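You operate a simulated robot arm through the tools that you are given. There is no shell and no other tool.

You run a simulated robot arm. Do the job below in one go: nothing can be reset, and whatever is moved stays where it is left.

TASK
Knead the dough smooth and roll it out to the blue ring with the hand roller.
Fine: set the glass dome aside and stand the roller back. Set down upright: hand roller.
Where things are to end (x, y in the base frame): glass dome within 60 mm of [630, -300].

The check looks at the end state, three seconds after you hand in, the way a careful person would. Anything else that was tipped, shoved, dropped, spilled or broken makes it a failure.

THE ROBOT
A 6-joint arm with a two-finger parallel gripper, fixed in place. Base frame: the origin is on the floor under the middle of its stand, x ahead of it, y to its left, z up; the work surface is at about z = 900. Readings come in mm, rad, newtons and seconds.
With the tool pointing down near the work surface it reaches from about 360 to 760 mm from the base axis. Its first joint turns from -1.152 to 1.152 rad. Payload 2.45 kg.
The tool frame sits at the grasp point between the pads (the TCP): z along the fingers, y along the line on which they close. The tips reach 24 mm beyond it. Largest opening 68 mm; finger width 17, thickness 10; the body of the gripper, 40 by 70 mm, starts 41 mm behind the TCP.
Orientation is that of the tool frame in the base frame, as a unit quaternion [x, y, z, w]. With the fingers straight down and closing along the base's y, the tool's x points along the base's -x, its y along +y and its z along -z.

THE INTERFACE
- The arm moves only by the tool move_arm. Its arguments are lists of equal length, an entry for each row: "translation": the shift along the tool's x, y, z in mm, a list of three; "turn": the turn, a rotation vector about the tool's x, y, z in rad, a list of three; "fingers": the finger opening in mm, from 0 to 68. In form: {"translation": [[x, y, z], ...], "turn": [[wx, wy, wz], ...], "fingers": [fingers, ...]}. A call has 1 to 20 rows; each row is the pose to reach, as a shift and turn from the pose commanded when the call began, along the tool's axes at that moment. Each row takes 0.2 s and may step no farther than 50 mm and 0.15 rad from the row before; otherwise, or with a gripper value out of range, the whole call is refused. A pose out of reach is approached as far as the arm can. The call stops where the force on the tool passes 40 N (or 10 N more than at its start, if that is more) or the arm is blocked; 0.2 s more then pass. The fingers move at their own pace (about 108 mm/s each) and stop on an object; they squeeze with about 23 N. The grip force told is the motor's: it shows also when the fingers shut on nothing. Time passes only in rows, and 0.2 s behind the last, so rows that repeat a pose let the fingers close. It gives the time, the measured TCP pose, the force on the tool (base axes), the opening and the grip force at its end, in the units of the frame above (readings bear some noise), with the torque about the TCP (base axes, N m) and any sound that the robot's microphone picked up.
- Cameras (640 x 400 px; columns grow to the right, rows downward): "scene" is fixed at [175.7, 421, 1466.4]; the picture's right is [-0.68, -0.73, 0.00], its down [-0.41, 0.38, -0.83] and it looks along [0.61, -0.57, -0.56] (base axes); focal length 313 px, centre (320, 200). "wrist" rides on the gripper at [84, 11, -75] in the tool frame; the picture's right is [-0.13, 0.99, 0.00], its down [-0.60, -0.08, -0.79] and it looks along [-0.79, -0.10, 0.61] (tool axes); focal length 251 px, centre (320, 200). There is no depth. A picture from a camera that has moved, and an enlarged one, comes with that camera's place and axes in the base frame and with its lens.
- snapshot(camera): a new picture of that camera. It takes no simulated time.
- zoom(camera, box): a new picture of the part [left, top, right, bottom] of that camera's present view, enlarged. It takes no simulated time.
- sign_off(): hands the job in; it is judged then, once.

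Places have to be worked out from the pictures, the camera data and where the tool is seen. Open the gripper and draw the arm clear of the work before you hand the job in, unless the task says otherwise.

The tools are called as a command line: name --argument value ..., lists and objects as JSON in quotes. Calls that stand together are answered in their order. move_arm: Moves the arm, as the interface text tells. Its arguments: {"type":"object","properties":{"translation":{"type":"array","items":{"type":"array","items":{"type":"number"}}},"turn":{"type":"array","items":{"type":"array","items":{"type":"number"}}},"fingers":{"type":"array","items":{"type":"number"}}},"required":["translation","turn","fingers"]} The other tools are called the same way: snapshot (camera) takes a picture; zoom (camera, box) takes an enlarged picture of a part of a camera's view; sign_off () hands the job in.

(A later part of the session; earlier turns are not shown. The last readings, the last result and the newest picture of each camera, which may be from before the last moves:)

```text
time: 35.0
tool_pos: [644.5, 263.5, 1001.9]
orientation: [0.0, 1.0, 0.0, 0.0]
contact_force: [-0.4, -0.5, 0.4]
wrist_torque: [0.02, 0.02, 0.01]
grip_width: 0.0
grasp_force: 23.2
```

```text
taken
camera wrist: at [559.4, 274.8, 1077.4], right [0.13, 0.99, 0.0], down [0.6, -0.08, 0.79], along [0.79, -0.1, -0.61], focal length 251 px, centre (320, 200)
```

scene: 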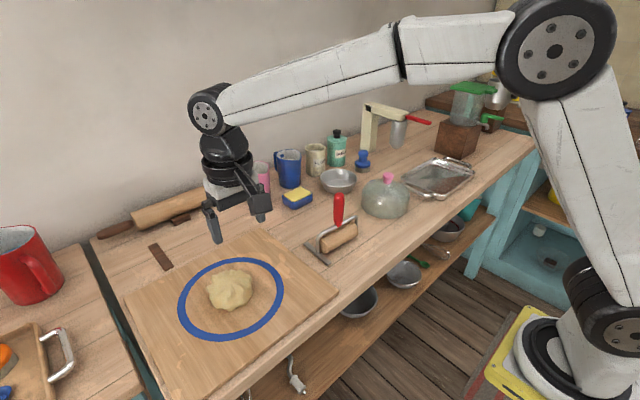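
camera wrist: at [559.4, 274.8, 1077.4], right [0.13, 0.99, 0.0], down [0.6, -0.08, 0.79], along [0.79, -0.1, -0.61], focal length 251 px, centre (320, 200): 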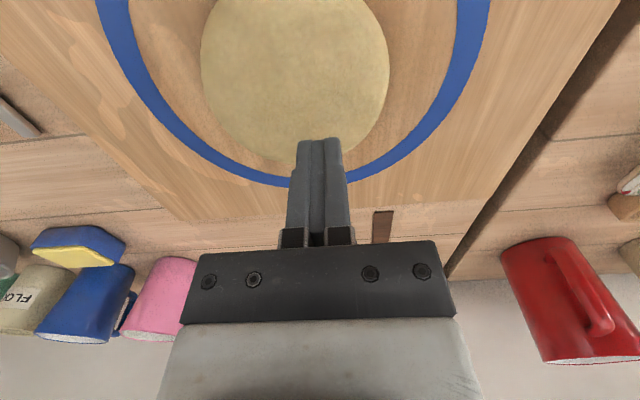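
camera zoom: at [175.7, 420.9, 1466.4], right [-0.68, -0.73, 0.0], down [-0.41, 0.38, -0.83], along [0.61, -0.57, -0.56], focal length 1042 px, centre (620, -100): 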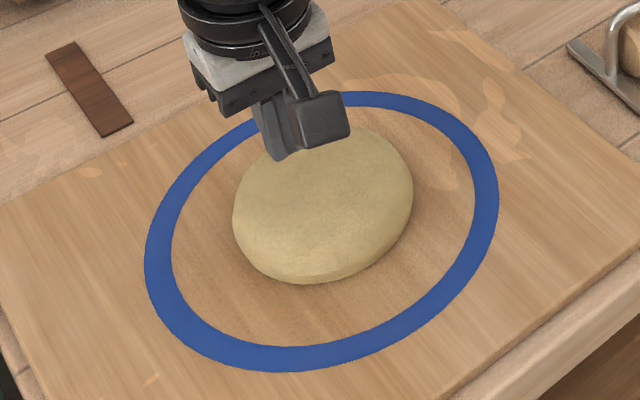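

The retreat step was a touch too long and the call was refused; I resend with shorter retreat steps.

move_arm --translation '[[0, -12, 12], [0, -12, 26], [0, -12, 34], [0, -12, 34], [0, -12, 12], [-10, -22, 12], [-10, -22, 26], [-10, -22, 34], [-10, -22, 34], [-10, -22, 0], [10, -20, -35], [45, -18, -65], [80, -15, -90], [95, -15, -110], [95, -15, -110]]' --turn '[[0, 0, 0], [0, 0, 0], [0, 0, 0], [0, 0, 0], [0, 0, 0], [0, 0, 0], [0, 0, 0], [0, 0, 0], [0, 0, 0], [0, 0, 0], [0, 0, 0], [0, 0, 0], [0, 0, 0], [0, 0, 0], [0, 0, 0]]' --fingers '[0, 0, 0, 0, 0, 0, 0, 0, 0, 0, 0, 0, 0, 0, 0]'

zoom --camera "scene" --box '[160, 230, 300, 350]'

snapshot --camera "wrist"

```text
time: 38.2
tool_pos: [546.5, 247.7, 1114.6]
orientation: [0.001, 1.0, 0.0, -0.001]
contact_force: [0.0, -0.3, 0.0]
wrist_torque: [0.0, 0.02, 0.02]
grip_width: 0.0
grasp_force: 22.9
```

```text
3.33 times, centred on (230, 290) of scene
camera zoom: at [175.7, 421.0, 1466.4], right [-0.68, -0.73, 0.0], down [-0.41, 0.38, -0.83], along [0.61, -0.57, -0.56], focal length 1042 px, centre (620, -100)
```

zoom: 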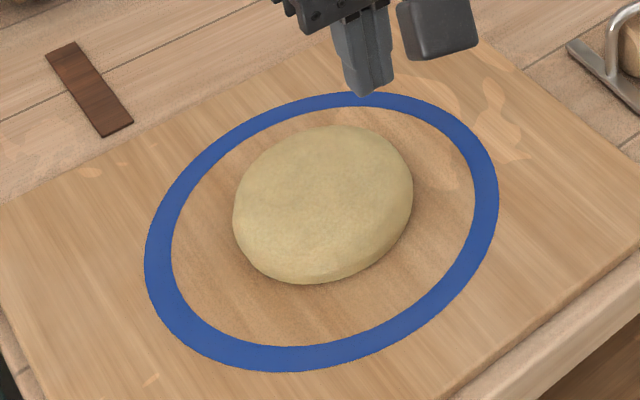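

```text
taken
camera wrist: at [461.7, 258.0, 1190.6], right [0.13, 0.99, 0.0], down [0.6, -0.08, 0.79], along [0.79, -0.1, -0.61], focal length 251 px, centre (320, 200)
```

wrist: 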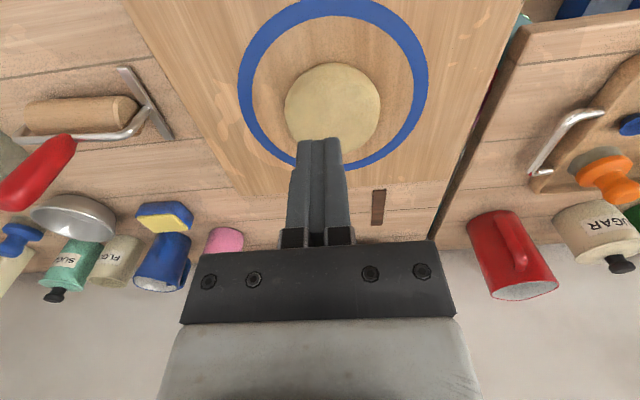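

Kneading is complete: smooth, round outline, and the last presses changed nothing more. Next I open the fingers and move near the roller to look at it closely before gripping its handle.

move_arm --translation '[[0, -20, -30], [0, -60, -50], [4, -105, -60], [8, -150, -60], [12, -195, -60], [16, -240, -60], [20, -280, -60], [22, -297, -60], [22, -297, -60]]' --turn '[[0, 0, 0], [0, 0, 0], [0, 0, 0], [0, 0, 0], [0, 0, 0], [0, 0, 0], [0, 0, 0], [0, 0, 0], [0, 0, 0]]' --fingers '[0, 10, 30, 60, 60, 60, 60, 60, 60]'

snapshot --camera "wrist"

zoom --camera "wrist" --box '[220, 0, 420, 150]'

zoom --camera "scene" --box '[290, 150, 400, 275]'

```text
time: 40.2
tool_pos: [524.5, -47.2, 1172.7]
orientation: [0.0, 1.0, 0.0, 0.0]
contact_force: [0.4, -0.5, 0.0]
wrist_torque: [0.03, 0.03, -0.02]
grip_width: 60.1
grasp_force: 0.1
```

```text
taken
camera wrist: at [440.7, -37.5, 1248.8], right [0.13, 0.99, 0.0], down [0.6, -0.08, 0.79], along [0.79, -0.1, -0.61], focal length 251 px, centre (320, 200)
```

wrist: 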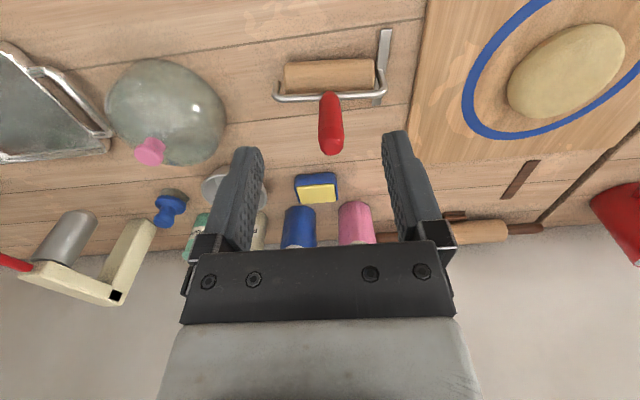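

```text
2.67 times, centred on (320, 75) of wrist
camera zoom: at [440.7, -37.5, 1248.8], right [0.13, 0.99, 0.0], down [0.6, -0.08, 0.79], along [0.79, -0.1, -0.61], focal length 670 px, centre (320, 533)
```

zoom: 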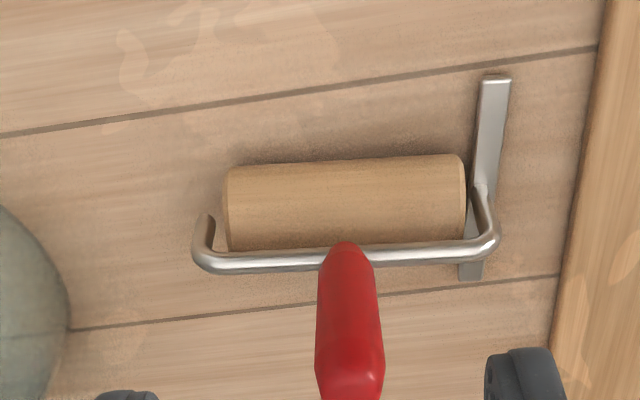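

```text
3.20 times, centred on (345, 212) of scene
camera zoom: at [175.7, 420.9, 1466.4], right [-0.68, -0.73, 0.0], down [-0.41, 0.38, -0.83], along [0.61, -0.57, -0.56], focal length 1001 px, centre (240, 160)
```

zoom: 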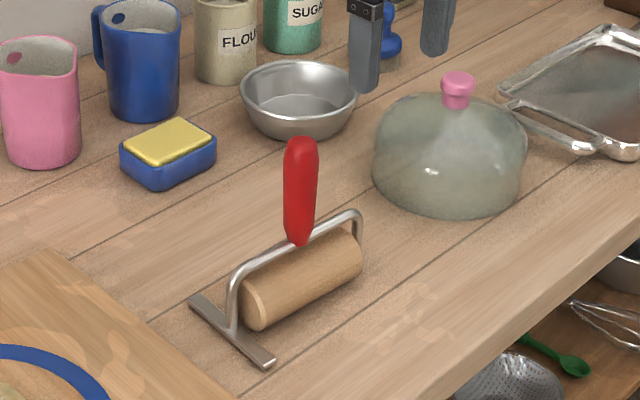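

The roller's handle is vertical at about (606, -47), top near z 1050; the cylinder lies along y (about 110 mm long) with a flat foot on its +y end. I'll turn the tool -90° so the fingers close along x (the rolling direction, stiff against drag) while moving above the handle.

move_arm --translation '[[-8, 0, 0], [-16, 0, 0], [-24, 0, 0], [-32, 0, 0], [-40, 0, 5], [-48, 0, 10], [-56, 0, 15], [-64, 0, 20], [-72, 0, 25], [-80, 0, 30], [-82, 0, 35], [-82, 0, 35]]' --turn '[[0, 0, -0.1428], [0, 0, -0.2856], [0, 0, -0.4284], [0, 0, -0.5712], [0, 0, -0.714], [0, 0, -0.8568], [0, 0, -0.9996], [0, 0, -1.1424], [0, 0, -1.2852], [0, 0, -1.428], [0, 0, -1.5708], [0, 0, -1.5708]]' --fingers '[60, 60, 60, 60, 60, 60, 60, 60, 60, 60, 60, 60]'

snapshot --camera "wrist"

zoom --camera "scene" --box '[280, 120, 400, 270]'

```text
time: 42.8
tool_pos: [606.7, -48.3, 1138.4]
orientation: [0.708, -0.706, 0.0, 0.0]
contact_force: [0.0, 0.3, 0.0]
wrist_torque: [0.02, -0.04, 0.01]
grip_width: 59.9
grasp_force: 0.0
```

```text
taken
camera wrist: at [596.2, -132.9, 1214.3], right [-0.99, 0.13, 0.0], down [0.08, 0.6, 0.79], along [0.1, 0.79, -0.61], focal length 251 px, centre (320, 200)
```

wrist: 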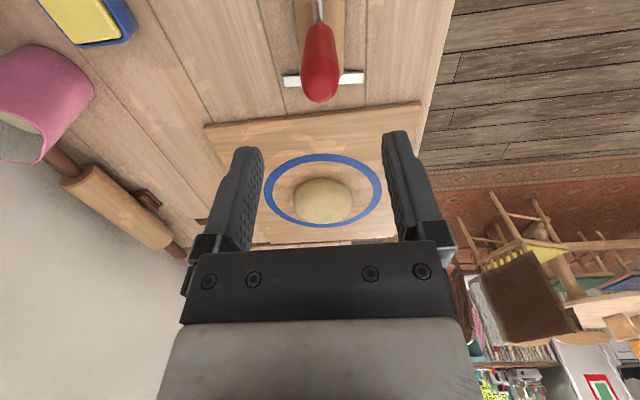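

```text
2.67 times, centred on (340, 195) of scene
camera zoom: at [175.7, 421.0, 1466.4], right [-0.68, -0.73, 0.0], down [-0.41, 0.38, -0.83], along [0.61, -0.57, -0.56], focal length 834 px, centre (267, 213)
```

zoom: 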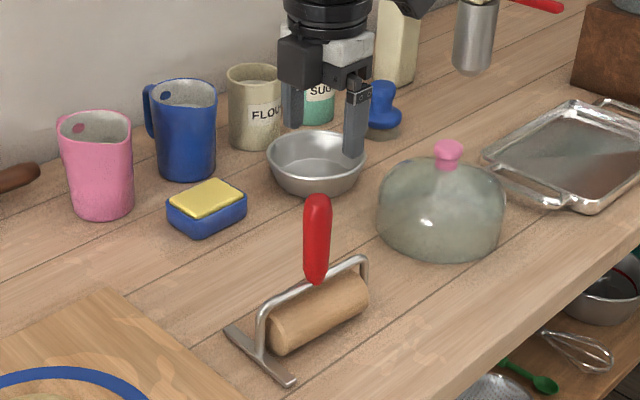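

Handle lines up: its top back-projects to about (607.5, -45), TCP at (606.9, -48.6). I correct 3 mm in y and descend partway around the handle.

move_arm --translation '[[-3, 0, 20], [-3, 0, 45], [-3, 0, 70], [-3, 0, 90], [-3, 0, 90]]' --turn '[[0, 0, 0], [0, 0, 0], [0, 0, 0], [0, 0, 0], [0, 0, 0]]' --fingers '[60, 60, 60, 60, 60]'

snapshot --camera "wrist"

zoom --camera "scene" --box '[290, 140, 390, 260]'

```text
time: 44.0
tool_pos: [607.8, -46.0, 1046.5]
orientation: [0.707, -0.707, 0.0, 0.0]
contact_force: [0.5, -0.8, -0.3]
wrist_torque: [-0.01, 0.0, -0.01]
grip_width: 60.1
grasp_force: 0.0
```

```text
taken
camera wrist: at [596.4, -130.3, 1123.1], right [-0.99, 0.13, 0.0], down [0.08, 0.6, 0.79], along [0.1, 0.79, -0.61], focal length 251 px, centre (320, 200)
```

wrist: 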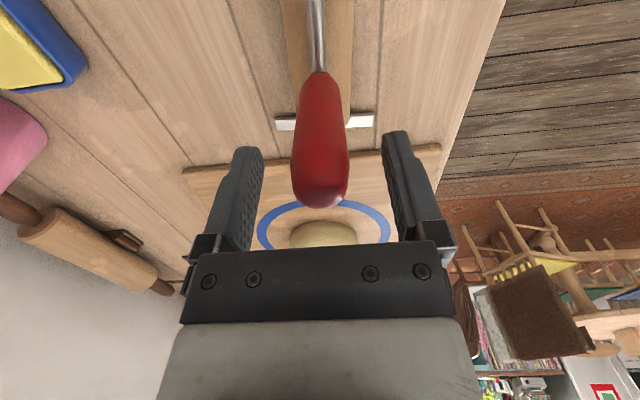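

```text
3.33 times, centred on (340, 200) of scene
camera zoom: at [175.7, 421.0, 1466.4], right [-0.68, -0.73, 0.0], down [-0.41, 0.38, -0.83], along [0.61, -0.57, -0.56], focal length 1042 px, centre (253, 200)
```

zoom: 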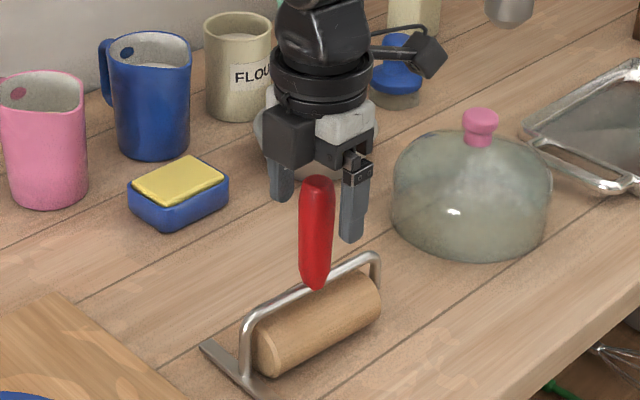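

Handle is centred between the fingers, its top near z 1050. I descend another 30 mm (palm still about 8 mm above the handle end) and close on it.

move_arm --translation '[[0, 0, 12], [0, 0, 22], [0, 0, 30], [0, 0, 30], [0, 0, 30], [0, 0, 30], [0, 0, 30]]' --turn '[[0, 0, 0], [0, 0, 0], [0, 0, 0], [0, 0, 0], [0, 0, 0], [0, 0, 0], [0, 0, 0]]' --fingers '[60, 60, 60, 40, 15, 15, 15]'

snapshot --camera "wrist"

zoom --camera "scene" --box '[290, 140, 390, 260]'

```text
time: 45.6
tool_pos: [607.7, -46.5, 1018.8]
orientation: [0.707, -0.707, 0.0, 0.0]
contact_force: [0.1, -0.5, -0.6]
wrist_torque: [-0.12, 0.04, 0.06]
grip_width: 25.6
grasp_force: 23.1
```

```text
taken
camera wrist: at [596.6, -130.1, 1093.8], right [-0.99, 0.13, 0.0], down [0.08, 0.6, 0.79], along [0.1, 0.79, -0.61], focal length 251 px, centre (320, 200)
```

wrist: 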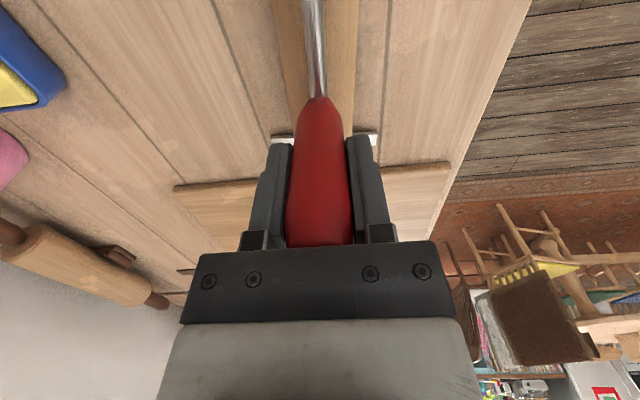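

```text
3.33 times, centred on (340, 200) of scene
camera zoom: at [175.7, 421.0, 1466.4], right [-0.68, -0.73, 0.0], down [-0.41, 0.38, -0.83], along [0.61, -0.57, -0.56], focal length 1042 px, centre (253, 200)
```

zoom: 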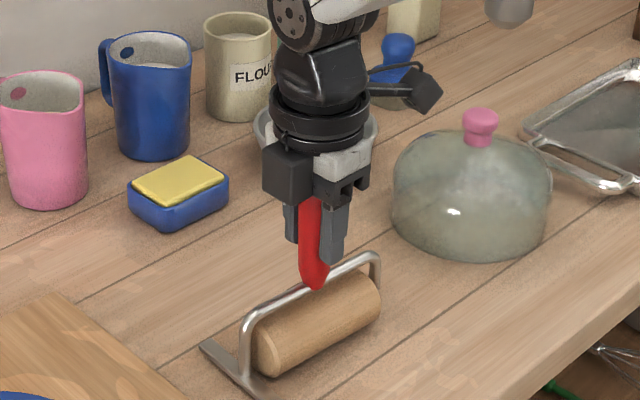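

Handle gripped at 25.6 mm with TCP at z 1018.8, so the roller's underside is 118.8 mm below the TCP. I lift it straight up, slowly at first.

move_arm --translation '[[0, 0, -3], [0, 0, -8], [0, 0, -18], [0, 0, -34], [0, 0, -54], [0, 0, -74], [0, 0, -90], [0, 0, -98], [0, 0, -100], [0, 0, -100]]' --turn '[[0, 0, 0], [0, 0, 0], [0, 0, 0], [0, 0, 0], [0, 0, 0], [0, 0, 0], [0, 0, 0], [0, 0, 0], [0, 0, 0], [0, 0, 0]]' --fingers '[15, 15, 15, 15, 15, 15, 15, 15, 15, 15]'

snapshot --camera "wrist"

zoom --camera "scene" --box '[270, 110, 390, 270]'

```text
time: 47.8
tool_pos: [607.2, -45.3, 1119.1]
orientation: [0.707, -0.707, 0.0, 0.0]
contact_force: [-1.1, 0.2, -5.0]
wrist_torque: [-0.02, 0.04, 0.03]
grip_width: 25.8
grasp_force: 22.4
```

```text
taken
camera wrist: at [596.7, -129.5, 1194.4], right [-0.99, 0.13, 0.0], down [0.08, 0.6, 0.79], along [0.1, 0.79, -0.61], focal length 251 px, centre (320, 200)
```

wrist: 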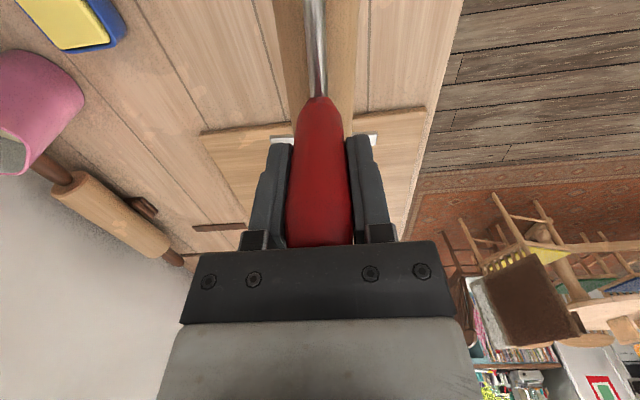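

```text
2.50 times, centred on (330, 190) of scene
camera zoom: at [175.8, 420.9, 1466.3], right [-0.68, -0.73, 0.0], down [-0.41, 0.38, -0.83], along [0.61, -0.57, -0.56], focal length 782 px, centre (295, 225)
```

zoom: 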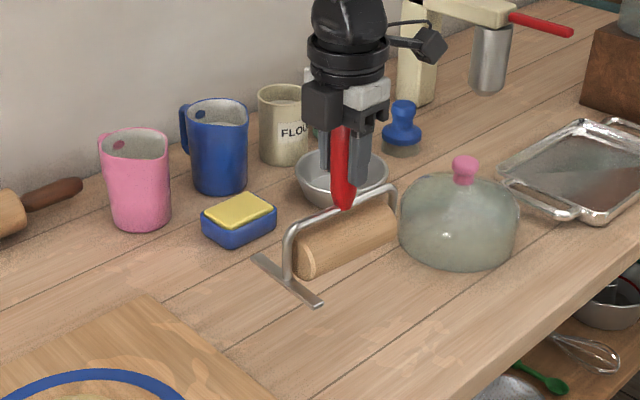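

The roller hangs upright (about 5 N). I carry it at bottom height about 1000 over to the dough centre near (640, 251).

move_arm --translation '[[-12, -1, 0], [-35, -4, 0], [-70, -8, 0], [-112, -12, 0], [-155, -17, 0], [-198, -22, 0], [-238, -27, 0], [-268, -30, 0], [-287, -32, 0], [-296, -33, 0], [-296, -33, 0]]' --turn '[[0, 0, 0], [0, 0, 0], [0, 0, 0], [0, 0, 0], [0, 0, 0], [0, 0, 0], [0, 0, 0], [0, 0, 0], [0, 0, 0], [0, 0, 0], [0, 0, 0]]' --fingers '[15, 15, 15, 15, 15, 15, 15, 15, 15, 15, 15]'

snapshot --camera "wrist"

zoom --camera "scene" --box '[140, 170, 320, 350]'

```text
time: 50.2
tool_pos: [641.5, 250.6, 1118.7]
orientation: [0.707, -0.707, 0.0, 0.0]
contact_force: [0.3, 0.3, -4.3]
wrist_torque: [-0.02, 0.05, 0.02]
grip_width: 25.4
grasp_force: 22.6
```

```text
taken
camera wrist: at [630.4, 166.1, 1193.9], right [-0.99, 0.13, 0.0], down [0.08, 0.6, 0.79], along [0.1, 0.79, -0.61], focal length 251 px, centre (320, 200)
```

wrist: 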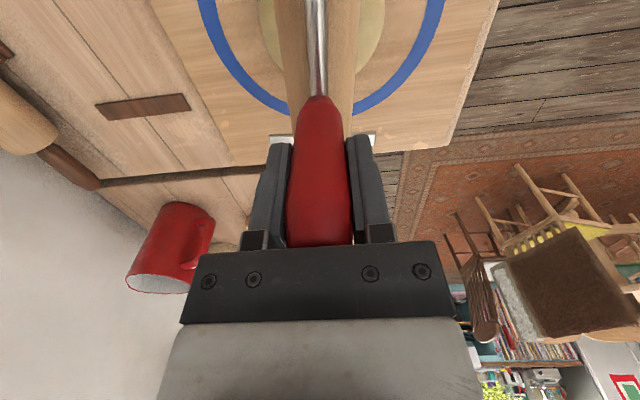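

```text
2.22 times, centred on (230, 260) of scene
camera zoom: at [175.8, 421.0, 1466.3], right [-0.68, -0.73, 0.0], down [-0.41, 0.38, -0.83], along [0.61, -0.57, -0.56], focal length 695 px, centre (520, 67)
```

zoom: 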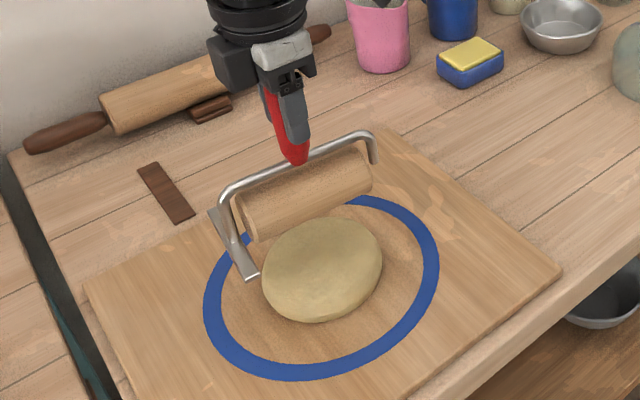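

The roller is centred over the dough with the foot just outside its +y side. I lower until the roller's underside is near z 955 and read the force.

move_arm --translation '[[0, 0, 15], [0, 0, 30], [0, 0, 40], [0, 0, 45], [0, 0, 45]]' --turn '[[0, 0, 0], [0, 0, 0], [0, 0, 0], [0, 0, 0], [0, 0, 0]]' --fingers '[15, 15, 15, 15, 15]'

zoom --camera "scene" --box '[160, 210, 310, 340]'

```text
time: 51.4
tool_pos: [639.5, 249.2, 1073.0]
orientation: [0.707, -0.707, 0.001, 0.0]
contact_force: [0.2, 0.0, -5.0]
wrist_torque: [-0.03, 0.04, 0.0]
grip_width: 25.5
grasp_force: 23.2
```

```text
3.08 times, centred on (235, 275) of scene
camera zoom: at [175.8, 421.0, 1466.3], right [-0.68, -0.73, 0.0], down [-0.41, 0.38, -0.83], along [0.61, -0.57, -0.56], focal length 962 px, centre (582, -31)
```

zoom: 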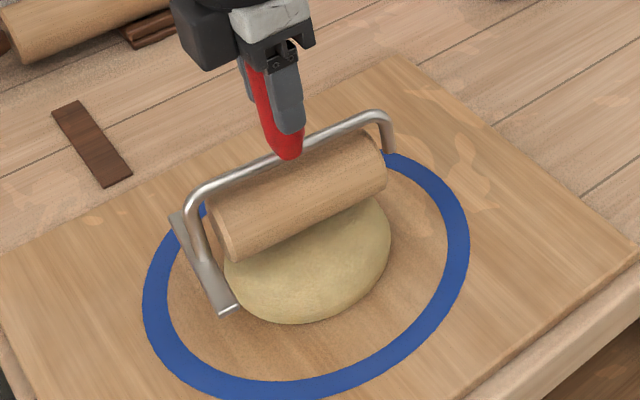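

No contact yet at underside z 954. I continue down in small steps.

move_arm --translation '[[0, 0, 3], [0, 0, 6], [0, 0, 6]]' --turn '[[0, 0, 0], [0, 0, 0], [0, 0, 0]]' --fingers '[15, 15, 15]'

```text
time: 52.2
tool_pos: [639.7, 249.6, 1067.0]
orientation: [0.707, -0.707, 0.0, 0.0]
contact_force: [-0.4, -0.3, -4.4]
wrist_torque: [-0.01, -0.02, -0.03]
grip_width: 25.6
grasp_force: 22.7
```

Still free at underside z 948; 6 mm more.

move_arm --translation '[[0, 0, 2], [0, 0, 4], [0, 0, 6], [0, 0, 6]]' --turn '[[0, 0, 0], [0, 0, 0], [0, 0, 0], [0, 0, 0]]' --fingers '[15, 15, 15, 15]'

zoom --camera "scene" --box '[160, 210, 310, 340]'

```text
time: 53.2
tool_pos: [640.4, 249.8, 1065.2]
orientation: [-0.707, 0.708, -0.001, 0.001]
contact_force: [0.1, -5.1, 17.1]
wrist_torque: [0.22, 0.03, 0.03]
grip_width: 25.6
grasp_force: 22.7
```

```text
3.08 times, centred on (235, 275) of scene
camera zoom: at [175.3, 420.7, 1466.5], right [-0.68, -0.73, 0.0], down [-0.41, 0.38, -0.83], along [0.61, -0.57, -0.56], focal length 962 px, centre (582, -31)
```

zoom: 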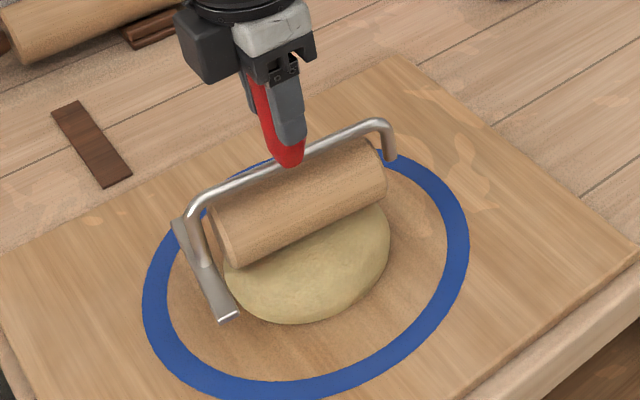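

Contact at underside z ≈ 946 with about 21 N net, so the dough is some 34 mm thick. I roll back and forth along x at this depth and watch how it responds.

move_arm --translation '[[0, -15, 0], [0, -30, 0], [0, -45, 0], [0, -30, 0], [0, -15, 0], [0, 0, 0], [0, 15, 0], [0, 30, 0], [0, 45, 0], [0, 30, 0], [0, 15, 0], [0, 0, 0]]' --turn '[[0, 0, 0], [0, 0, 0], [0, 0, 0], [0, 0, 0], [0, 0, 0], [0, 0, 0], [0, 0, 0], [0, 0, 0], [0, 0, 0], [0, 0, 0], [0, 0, 0], [0, 0, 0]]' --fingers '[15, 15, 15, 15, 15, 15, 15, 15, 15, 15, 15, 15]'

zoom --camera "scene" --box '[160, 210, 310, 340]'

```text
time: 55.8
tool_pos: [640.2, 251.3, 1061.5]
orientation: [-0.707, 0.707, 0.001, 0.0]
contact_force: [-1.3, 0.1, -4.2]
wrist_torque: [-0.04, 0.03, -0.01]
grip_width: 25.2
grasp_force: 23.0
```

```text
3.08 times, centred on (235, 275) of scene
camera zoom: at [175.8, 421.0, 1466.3], right [-0.68, -0.73, 0.0], down [-0.41, 0.38, -0.83], along [0.61, -0.57, -0.56], focal length 962 px, centre (582, -31)
```

zoom: 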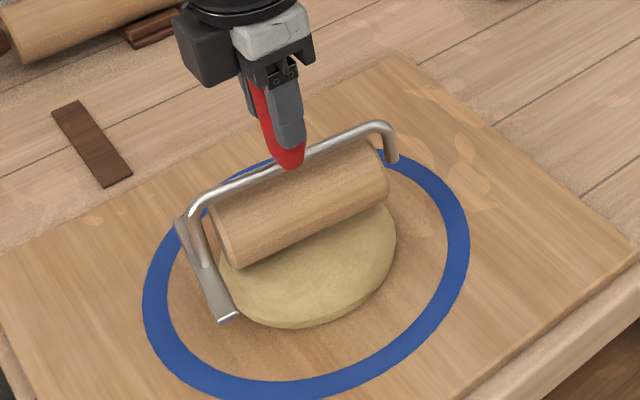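

That pass thinned the dough (force dropped to zero and the edge moved outward). I continue with two more passes, lowering 2.5 mm before each.

move_arm --translation '[[0, 0, 2.5], [0, -20, 2.5], [0, -40, 2.5], [0, -20, 2.5], [0, 0, 2.5], [0, 20, 2.5], [0, 40, 2.5], [0, 20, 2.5], [0, 0, 2.5], [0, 0, 5], [0, -20, 5], [0, -42, 5], [0, -20, 5], [0, 0, 5], [0, 20, 5], [0, 42, 5], [0, 20, 5], [0, 0, 5], [0, 0, 5]]' --turn '[[0, 0, 0], [0, 0, 0], [0, 0, 0], [0, 0, 0], [0, 0, 0], [0, 0, 0], [0, 0, 0], [0, 0, 0], [0, 0, 0], [0, 0, 0], [0, 0, 0], [0, 0, 0], [0, 0, 0], [0, 0, 0], [0, 0, 0], [0, 0, 0], [0, 0, 0], [0, 0, 0], [0, 0, 0]]' --fingers '[15, 15, 15, 15, 15, 15, 15, 15, 15, 15, 15, 15, 15, 15, 15, 15, 15, 15, 15]'

zoom --camera "scene" --box '[160, 210, 310, 340]'

snapshot --camera "wrist"

```text
time: 59.8
tool_pos: [639.6, 249.1, 1056.7]
orientation: [0.707, -0.707, 0.0, 0.0]
contact_force: [0.1, 0.1, -4.5]
wrist_torque: [-0.02, -0.04, 0.02]
grip_width: 25.0
grasp_force: 23.3
```

```text
3.08 times, centred on (235, 275) of scene
camera zoom: at [175.8, 421.0, 1466.3], right [-0.68, -0.73, 0.0], down [-0.41, 0.38, -0.83], along [0.61, -0.57, -0.56], focal length 962 px, centre (582, -31)
```

zoom: 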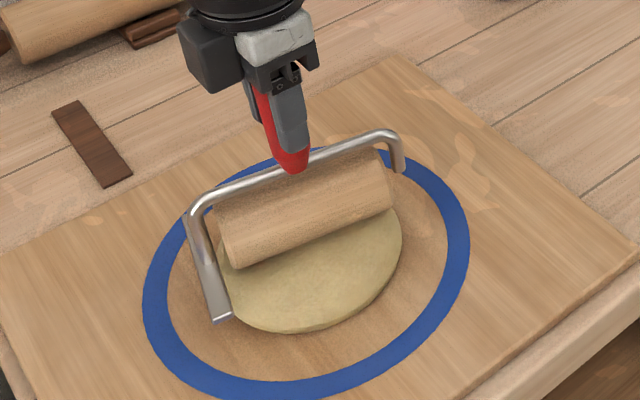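

```text
taken
camera wrist: at [628.9, 165.4, 1132.3], right [-0.99, 0.13, 0.0], down [0.08, 0.6, 0.79], along [0.1, 0.79, -0.61], focal length 251 px, centre (320, 200)
```

wrist: 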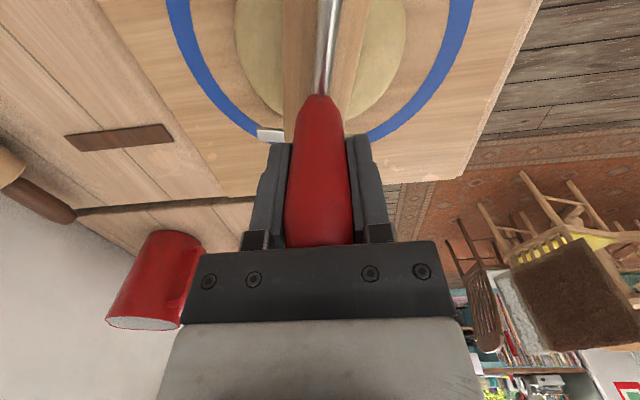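

Thinning steadily; the dough looks wider. The roller has yawed a few degrees in the grip, probably from foot drag, so I lift it to check the dough's shape before continuing.

move_arm --translation '[[0, 0, -10], [0, 0, -35], [0, 0, -75], [0, 0, -115], [0, 0, -135], [0, 0, -135]]' --turn '[[0, 0, 0], [0, 0, 0], [0, 0, 0], [0, 0, 0], [0, 0, 0], [0, 0, 0]]' --fingers '[15, 15, 15, 15, 15, 15]'

snapshot --camera "scene"

zoom --camera "scene" --box '[140, 150, 320, 350]'

snapshot --camera "wrist"

```text
time: 61.2
tool_pos: [640.3, 249.6, 1190.1]
orientation: [0.707, -0.707, -0.001, -0.001]
contact_force: [-0.2, -0.5, -4.4]
wrist_torque: [-0.03, 0.05, -0.01]
grip_width: 24.8
grasp_force: 24.0
```

```text
taken
```

scene: 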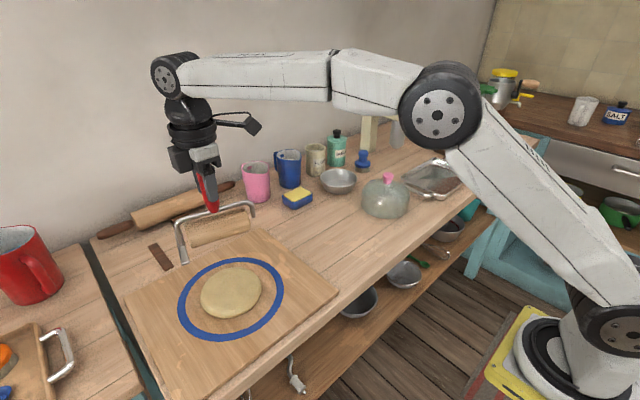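

```text
2.00 times, centred on (230, 250) of scene
camera zoom: at [175.8, 421.0, 1466.3], right [-0.68, -0.73, 0.0], down [-0.41, 0.38, -0.83], along [0.61, -0.57, -0.56], focal length 626 px, centre (500, 100)
```

zoom: 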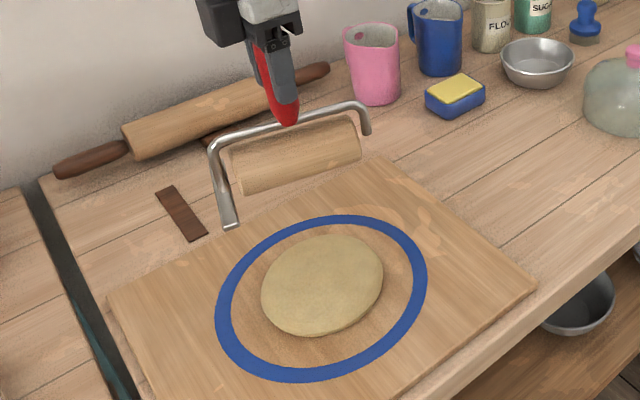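

```text
taken
camera wrist: at [629.8, 165.7, 1266.1], right [-0.99, 0.13, 0.0], down [0.08, 0.6, 0.79], along [0.1, 0.79, -0.61], focal length 251 px, centre (320, 200)
```

wrist: 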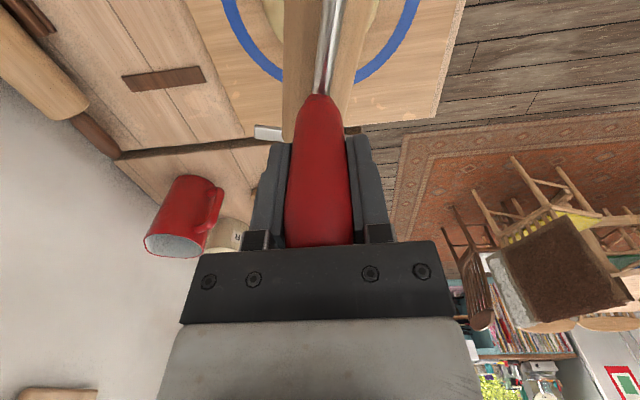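

The dough is still round and centred, radius about 64 mm and about 25 mm thick, so radius 100 needs a thickness of about 10 mm. The roller slipped roughly 8° in yaw because its foot touched the dough edge; I counter-turn the tool by 0.149 rad and shift the roller 25 mm toward +y so the foot stays off the dough.

move_arm --translation '[[-12, 0, 20], [-25, 0, 50], [-25, 0, 90], [-25, 0, 110], [-25, 0, 110]]' --turn '[[0, 0, -0.075], [0, 0, -0.149], [0, 0, -0.149], [0, 0, -0.149], [0, 0, -0.149]]' --fingers '[15, 15, 15, 15, 15]'

zoom --camera "scene" --box '[140, 190, 310, 350]'

snapshot --camera "wrist"

```text
time: 62.4
tool_pos: [641.1, 275.2, 1080.4]
orientation: [0.758, -0.652, 0.0, 0.0]
contact_force: [1.2, 0.2, -5.5]
wrist_torque: [-0.07, -0.26, -0.25]
grip_width: 23.3
grasp_force: 21.6
```

```text
2.50 times, centred on (225, 270) of scene
camera zoom: at [175.8, 421.0, 1466.3], right [-0.68, -0.73, 0.0], down [-0.41, 0.38, -0.83], along [0.61, -0.57, -0.56], focal length 782 px, centre (558, 25)
```

zoom: 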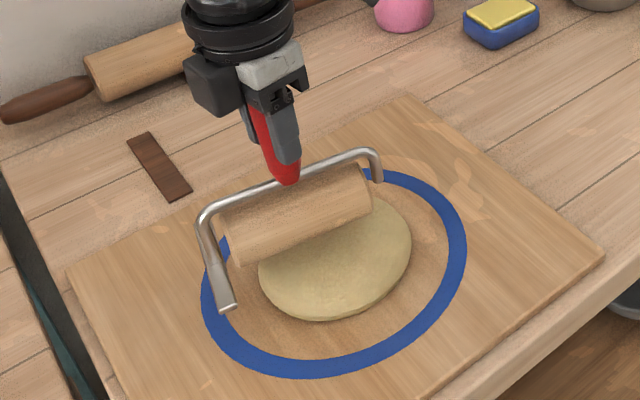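

```text
taken
camera wrist: at [643.4, 190.5, 1155.9], right [-1.0, -0.02, 0.0], down [-0.01, 0.61, 0.79], along [-0.02, 0.79, -0.61], focal length 251 px, centre (320, 200)
```

wrist: 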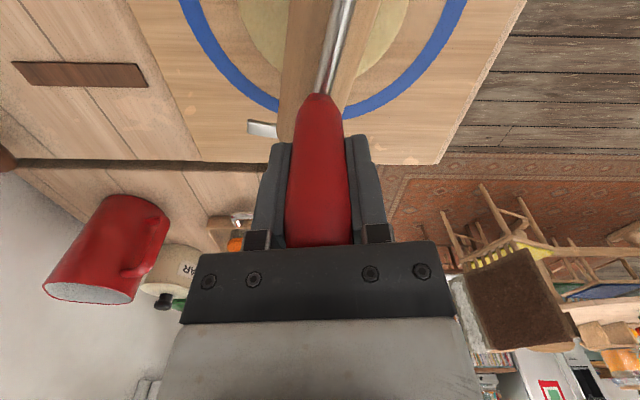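

The handle is evidently octagonal: it rotated from corner to flat (25.6 → 23.3 mm) and is now seated on flats, about 21° turned in the grip, roller axis about 13° off y. I'll roll perpendicular to its actual axis, i.e. along (0.364, -0.931) in tool axes, lowering to just under the dough surface.

move_arm --translation '[[0, 0, 12], [0, 0, 24], [0, 0, 27], [7.3, -18.6, 27], [14.6, -37.2, 27], [7.3, -18.6, 27], [0, 0, 27], [-7.3, 18.6, 27], [-14.6, 37.2, 27], [-7.3, 18.6, 27], [0, 0, 27], [0, 0, 29.5], [7.3, -18.6, 29.5], [14.6, -37.2, 29.5], [7.3, -18.6, 29.5], [0, 0, 29.5], [-7.3, 18.6, 29.5], [-14.6, 37.2, 29.5], [-7.3, 18.6, 29.5], [0, 0, 29.5]]' --turn '[[0, 0, 0], [0, 0, 0], [0, 0, 0], [0, 0, 0], [0, 0, 0], [0, 0, 0], [0, 0, 0], [0, 0, 0], [0, 0, 0], [0, 0, 0], [0, 0, 0], [0, 0, 0], [0, 0, 0], [0, 0, 0], [0, 0, 0], [0, 0, 0], [0, 0, 0], [0, 0, 0], [0, 0, 0], [0, 0, 0]]' --fingers '[15, 15, 15, 15, 15, 15, 15, 15, 15, 15, 15, 15, 15, 15, 15, 15, 15, 15, 15, 15]'

zoom --camera "scene" --box '[140, 190, 310, 350]'

snapshot --camera "wrist"

```text
time: 66.6
tool_pos: [640.5, 275.6, 1053.7]
orientation: [0.758, -0.652, 0.0, 0.0]
contact_force: [-0.5, -0.3, -4.2]
wrist_torque: [-0.03, 0.01, 0.0]
grip_width: 23.9
grasp_force: 23.4
```

```text
2.50 times, centred on (225, 270) of scene
camera zoom: at [175.8, 421.0, 1466.3], right [-0.68, -0.73, 0.0], down [-0.41, 0.38, -0.83], along [0.61, -0.57, -0.56], focal length 782 px, centre (558, 25)
```

zoom: 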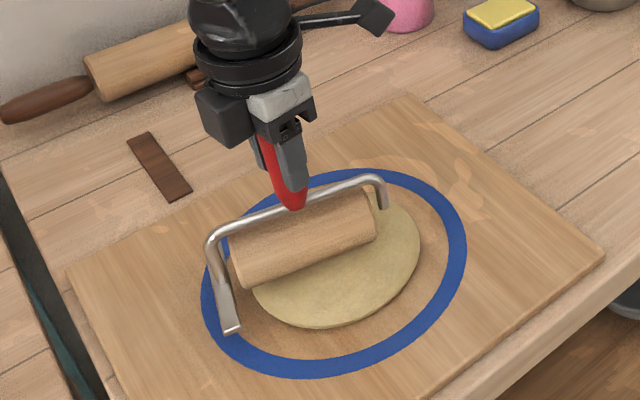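

```text
taken
camera wrist: at [642.1, 190.3, 1128.8], right [-1.0, -0.02, 0.0], down [-0.01, 0.61, 0.79], along [-0.02, 0.79, -0.61], focal length 251 px, centre (320, 200)
```

wrist: 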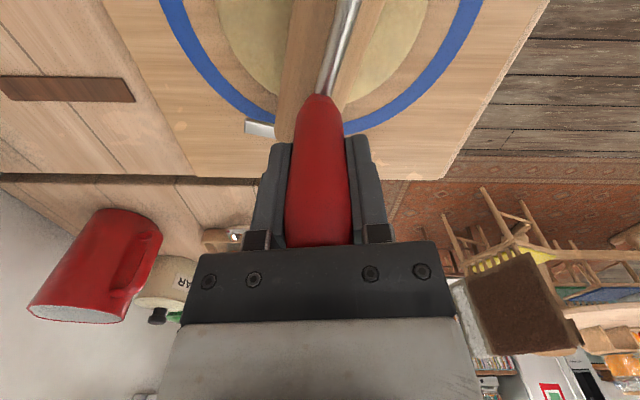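

The roller now holds its yaw in the grip and the dough keeps spreading (radius about 70). I continue with two more passes at +2 and +4 mm depth with slightly longer strokes.

move_arm --translation '[[0, 0, 2.2], [9.1, -23.3, 2.2], [18.2, -46.6, 2.2], [9.1, -23.3, 2.2], [0, 0, 2.2], [-9.1, 23.3, 2.2], [-18.2, 46.6, 2.2], [-9.1, 23.3, 2.2], [0, 0, 2.2], [0, 0, 4.4], [9.1, -23.3, 4.4], [18.2, -46.6, 4.4], [9.1, -23.3, 4.4], [0, 0, 4.4], [-9.1, 23.3, 4.4], [-18.2, 46.6, 4.4], [-9.1, 23.3, 4.4], [0, 0, 4.4]]' --turn '[[0, 0, 0], [0, 0, 0], [0, 0, 0], [0, 0, 0], [0, 0, 0], [0, 0, 0], [0, 0, 0], [0, 0, 0], [0, 0, 0], [0, 0, 0], [0, 0, 0], [0, 0, 0], [0, 0, 0], [0, 0, 0], [0, 0, 0], [0, 0, 0], [0, 0, 0], [0, 0, 0]]' --fingers '[15, 15, 15, 15, 15, 15, 15, 15, 15, 15, 15, 15, 15, 15, 15, 15, 15, 15]'

zoom --camera "scene" --box '[140, 190, 310, 350]'

snapshot --camera "wrist"

```text
time: 70.4
tool_pos: [639.2, 278.4, 1048.1]
orientation: [0.758, -0.652, 0.0, 0.0]
contact_force: [0.0, 0.3, -3.2]
wrist_torque: [-0.03, 0.01, 0.0]
grip_width: 23.7
grasp_force: 22.4
```

```text
2.50 times, centred on (225, 270) of scene
camera zoom: at [175.7, 421.0, 1466.3], right [-0.68, -0.73, 0.0], down [-0.41, 0.38, -0.83], along [0.61, -0.57, -0.56], focal length 782 px, centre (558, 25)
```

zoom: 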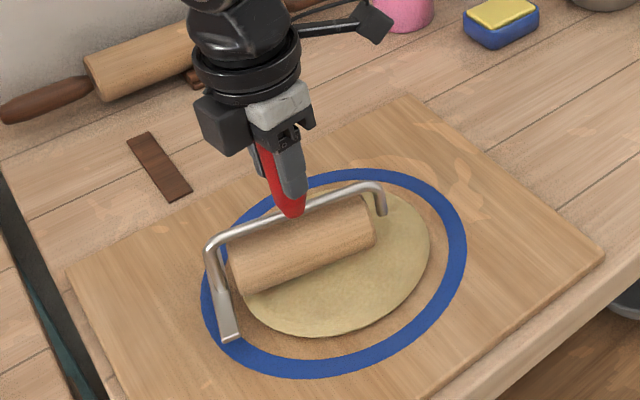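

```text
taken
camera wrist: at [641.3, 192.8, 1123.3], right [-1.0, -0.02, 0.0], down [-0.01, 0.61, 0.79], along [-0.02, 0.79, -0.61], focal length 251 px, centre (320, 200)
```

wrist: 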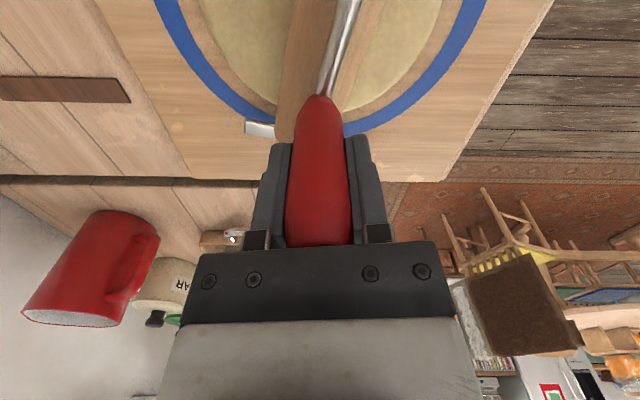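

Good progress (underside at about z 929, estimated radius near 78). I lift to check shape and centring before changing roll direction.

move_arm --translation '[[0, 0, -10], [0, 0, -40], [0, 0, -85], [0, 0, -125], [0, 0, -145], [0, 0, -145]]' --turn '[[0, 0, 0], [0, 0, 0], [0, 0, 0], [0, 0, 0], [0, 0, 0], [0, 0, 0]]' --fingers '[15, 15, 15, 15, 15, 15]'

zoom --camera "scene" --box '[160, 230, 300, 350]'

snapshot --camera "wrist"

```text
time: 71.8
tool_pos: [640.1, 275.0, 1195.1]
orientation: [0.758, -0.652, 0.0, 0.0]
contact_force: [0.4, -0.2, -4.3]
wrist_torque: [-0.05, 0.04, 0.0]
grip_width: 23.8
grasp_force: 23.3
```

```text
3.33 times, centred on (230, 290) of scene
camera zoom: at [175.8, 421.0, 1466.3], right [-0.68, -0.73, 0.0], down [-0.41, 0.38, -0.83], along [0.61, -0.57, -0.56], focal length 1042 px, centre (620, -100)
```

zoom: 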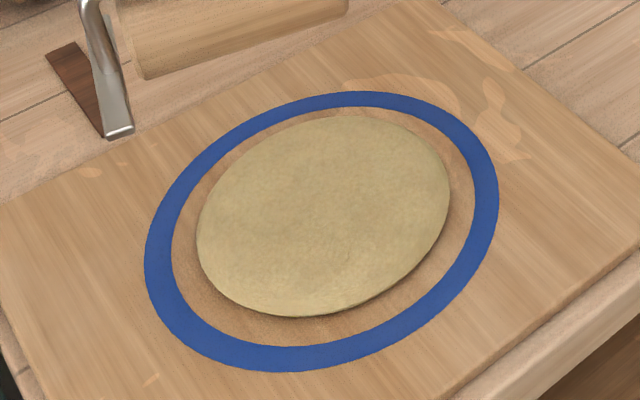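

```text
taken
camera wrist: at [642.0, 190.4, 1270.1], right [-1.0, -0.02, 0.0], down [-0.01, 0.61, 0.79], along [-0.02, 0.79, -0.61], focal length 251 px, centre (320, 200)
```

wrist: 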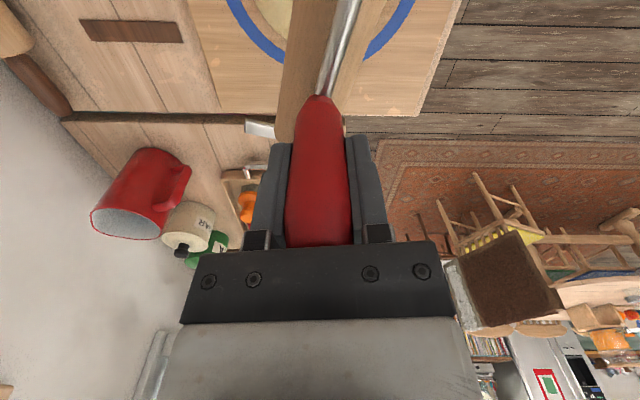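

Dough is round (radius about 78) and centred on the ring (offset under 3 mm); ring band runs about 95 to 111 mm. I shift the roller another 18 mm toward its foot side so the foot stays outside the dough, lower, and make another pass.

move_arm --translation '[[-8, -3, 35], [-16.8, -6.6, 80], [-16.8, -6.6, 120], [-16.8, -6.6, 142], [-16.8, -6.6, 147], [-7.7, -29.9, 147], [1.4, -53.2, 147], [-7.7, -29.9, 147], [-16.8, -6.6, 147], [-25.9, 16.7, 147], [-35, 40, 147], [-25.9, 16.7, 147], [-16.8, -6.6, 147], [-16.8, -6.6, 147]]' --turn '[[0, 0, 0], [0, 0, 0], [0, 0, 0], [0, 0, 0], [0, 0, 0], [0, 0, 0], [0, 0, 0], [0, 0, 0], [0, 0, 0], [0, 0, 0], [0, 0, 0], [0, 0, 0], [0, 0, 0], [0, 0, 0]]' --fingers '[15, 15, 15, 15, 15, 15, 15, 15, 15, 15, 15, 15, 15, 15]'

zoom --camera "scene" --box '[140, 190, 310, 350]'

snapshot --camera "wrist"

```text
time: 74.8
tool_pos: [643.1, 292.6, 1045.0]
orientation: [0.758, -0.653, 0.0, 0.001]
contact_force: [0.0, 0.2, -4.7]
wrist_torque: [-0.02, -0.03, 0.0]
grip_width: 23.5
grasp_force: 22.8
```

```text
2.50 times, centred on (225, 270) of scene
camera zoom: at [175.8, 421.0, 1466.3], right [-0.68, -0.73, 0.0], down [-0.41, 0.38, -0.83], along [0.61, -0.57, -0.56], focal length 782 px, centre (558, 25)
```

zoom: 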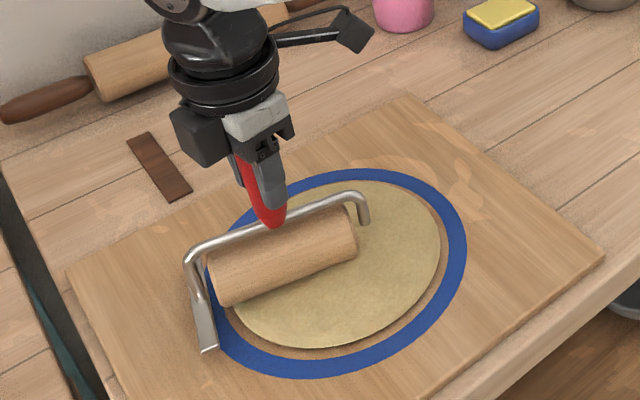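

```text
taken
camera wrist: at [645.1, 208.0, 1120.3], right [-1.0, -0.02, 0.0], down [-0.01, 0.61, 0.79], along [-0.02, 0.79, -0.61], focal length 251 px, centre (320, 200)
```

wrist: 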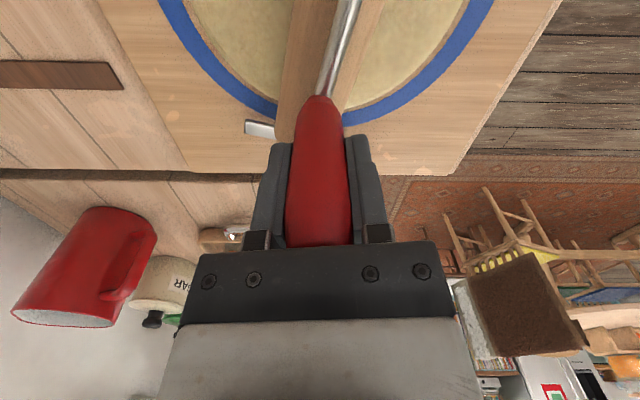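

The dough edge is now just inside the ring (radius about 87). I make another pass 2 mm lower and check.

move_arm --translation '[[0, 0, 1.8], [9.1, -23.3, 1.8], [18.2, -46.6, 1.8], [9.1, -23.3, 1.8], [0, 0, 1.8], [-9.1, 23.3, 1.8], [-18.2, 46.6, 1.8], [-9.1, 23.3, 1.8], [0, 0, 1.8], [0, 0, 1.8]]' --turn '[[0, 0, 0], [0, 0, 0], [0, 0, 0], [0, 0, 0], [0, 0, 0], [0, 0, 0], [0, 0, 0], [0, 0, 0], [0, 0, 0], [0, 0, 0]]' --fingers '[15, 15, 15, 15, 15, 15, 15, 15, 15, 15]'

zoom --camera "scene" --box '[160, 230, 300, 350]'

```text
time: 77.0
tool_pos: [644.4, 292.5, 1044.9]
orientation: [0.758, -0.653, 0.0, 0.0]
contact_force: [0.7, -0.2, -4.2]
wrist_torque: [-0.03, -0.02, -0.02]
grip_width: 23.8
grasp_force: 22.6
```

```text
3.33 times, centred on (230, 290) of scene
camera zoom: at [175.8, 421.0, 1466.3], right [-0.68, -0.73, 0.0], down [-0.41, 0.38, -0.83], along [0.61, -0.57, -0.56], focal length 1042 px, centre (620, -100)
```

zoom: 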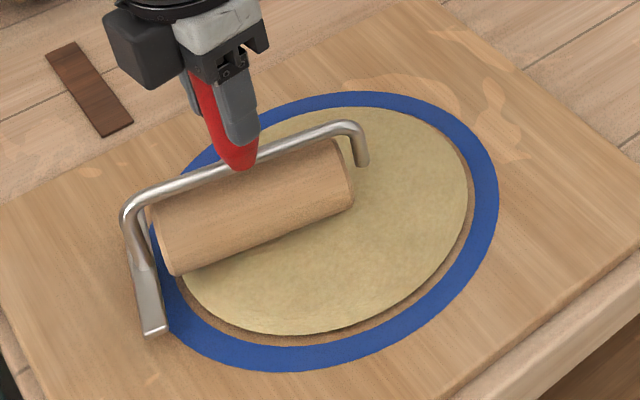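

Radius now about 92, right at the ring's inner edge. One more pass about 1.5 mm lower.

move_arm --translation '[[0, 0, 1.5], [9.1, -23.3, 1.5], [18.2, -46.6, 1.5], [9.1, -23.3, 1.5], [0, 0, 1.5], [-9.1, 23.3, 1.5], [-18.2, 46.6, 1.5], [-9.1, 23.3, 1.5], [0, 0, 1.5], [0, 0, 1.5]]' --turn '[[0, 0, 0], [0, 0, 0], [0, 0, 0], [0, 0, 0], [0, 0, 0], [0, 0, 0], [0, 0, 0], [0, 0, 0], [0, 0, 0], [0, 0, 0]]' --fingers '[15, 15, 15, 15, 15, 15, 15, 15, 15, 15]'

zoom --camera "scene" --box '[160, 230, 300, 350]'

```text
time: 79.2
tool_pos: [643.6, 293.3, 1041.8]
orientation: [0.758, -0.653, 0.0, -0.001]
contact_force: [0.8, 3.0, 2.8]
wrist_torque: [0.71, -0.16, 0.02]
grip_width: 24.1
grasp_force: 23.2
```

```text
3.33 times, centred on (230, 290) of scene
camera zoom: at [175.6, 421.0, 1466.4], right [-0.68, -0.73, 0.0], down [-0.41, 0.38, -0.83], along [0.61, -0.57, -0.56], focal length 1042 px, centre (620, -100)
```

zoom: 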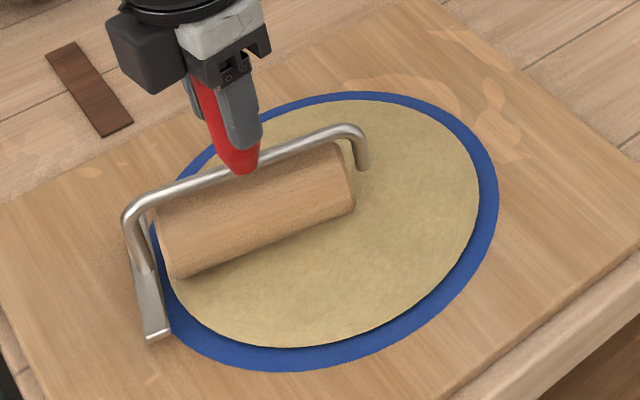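

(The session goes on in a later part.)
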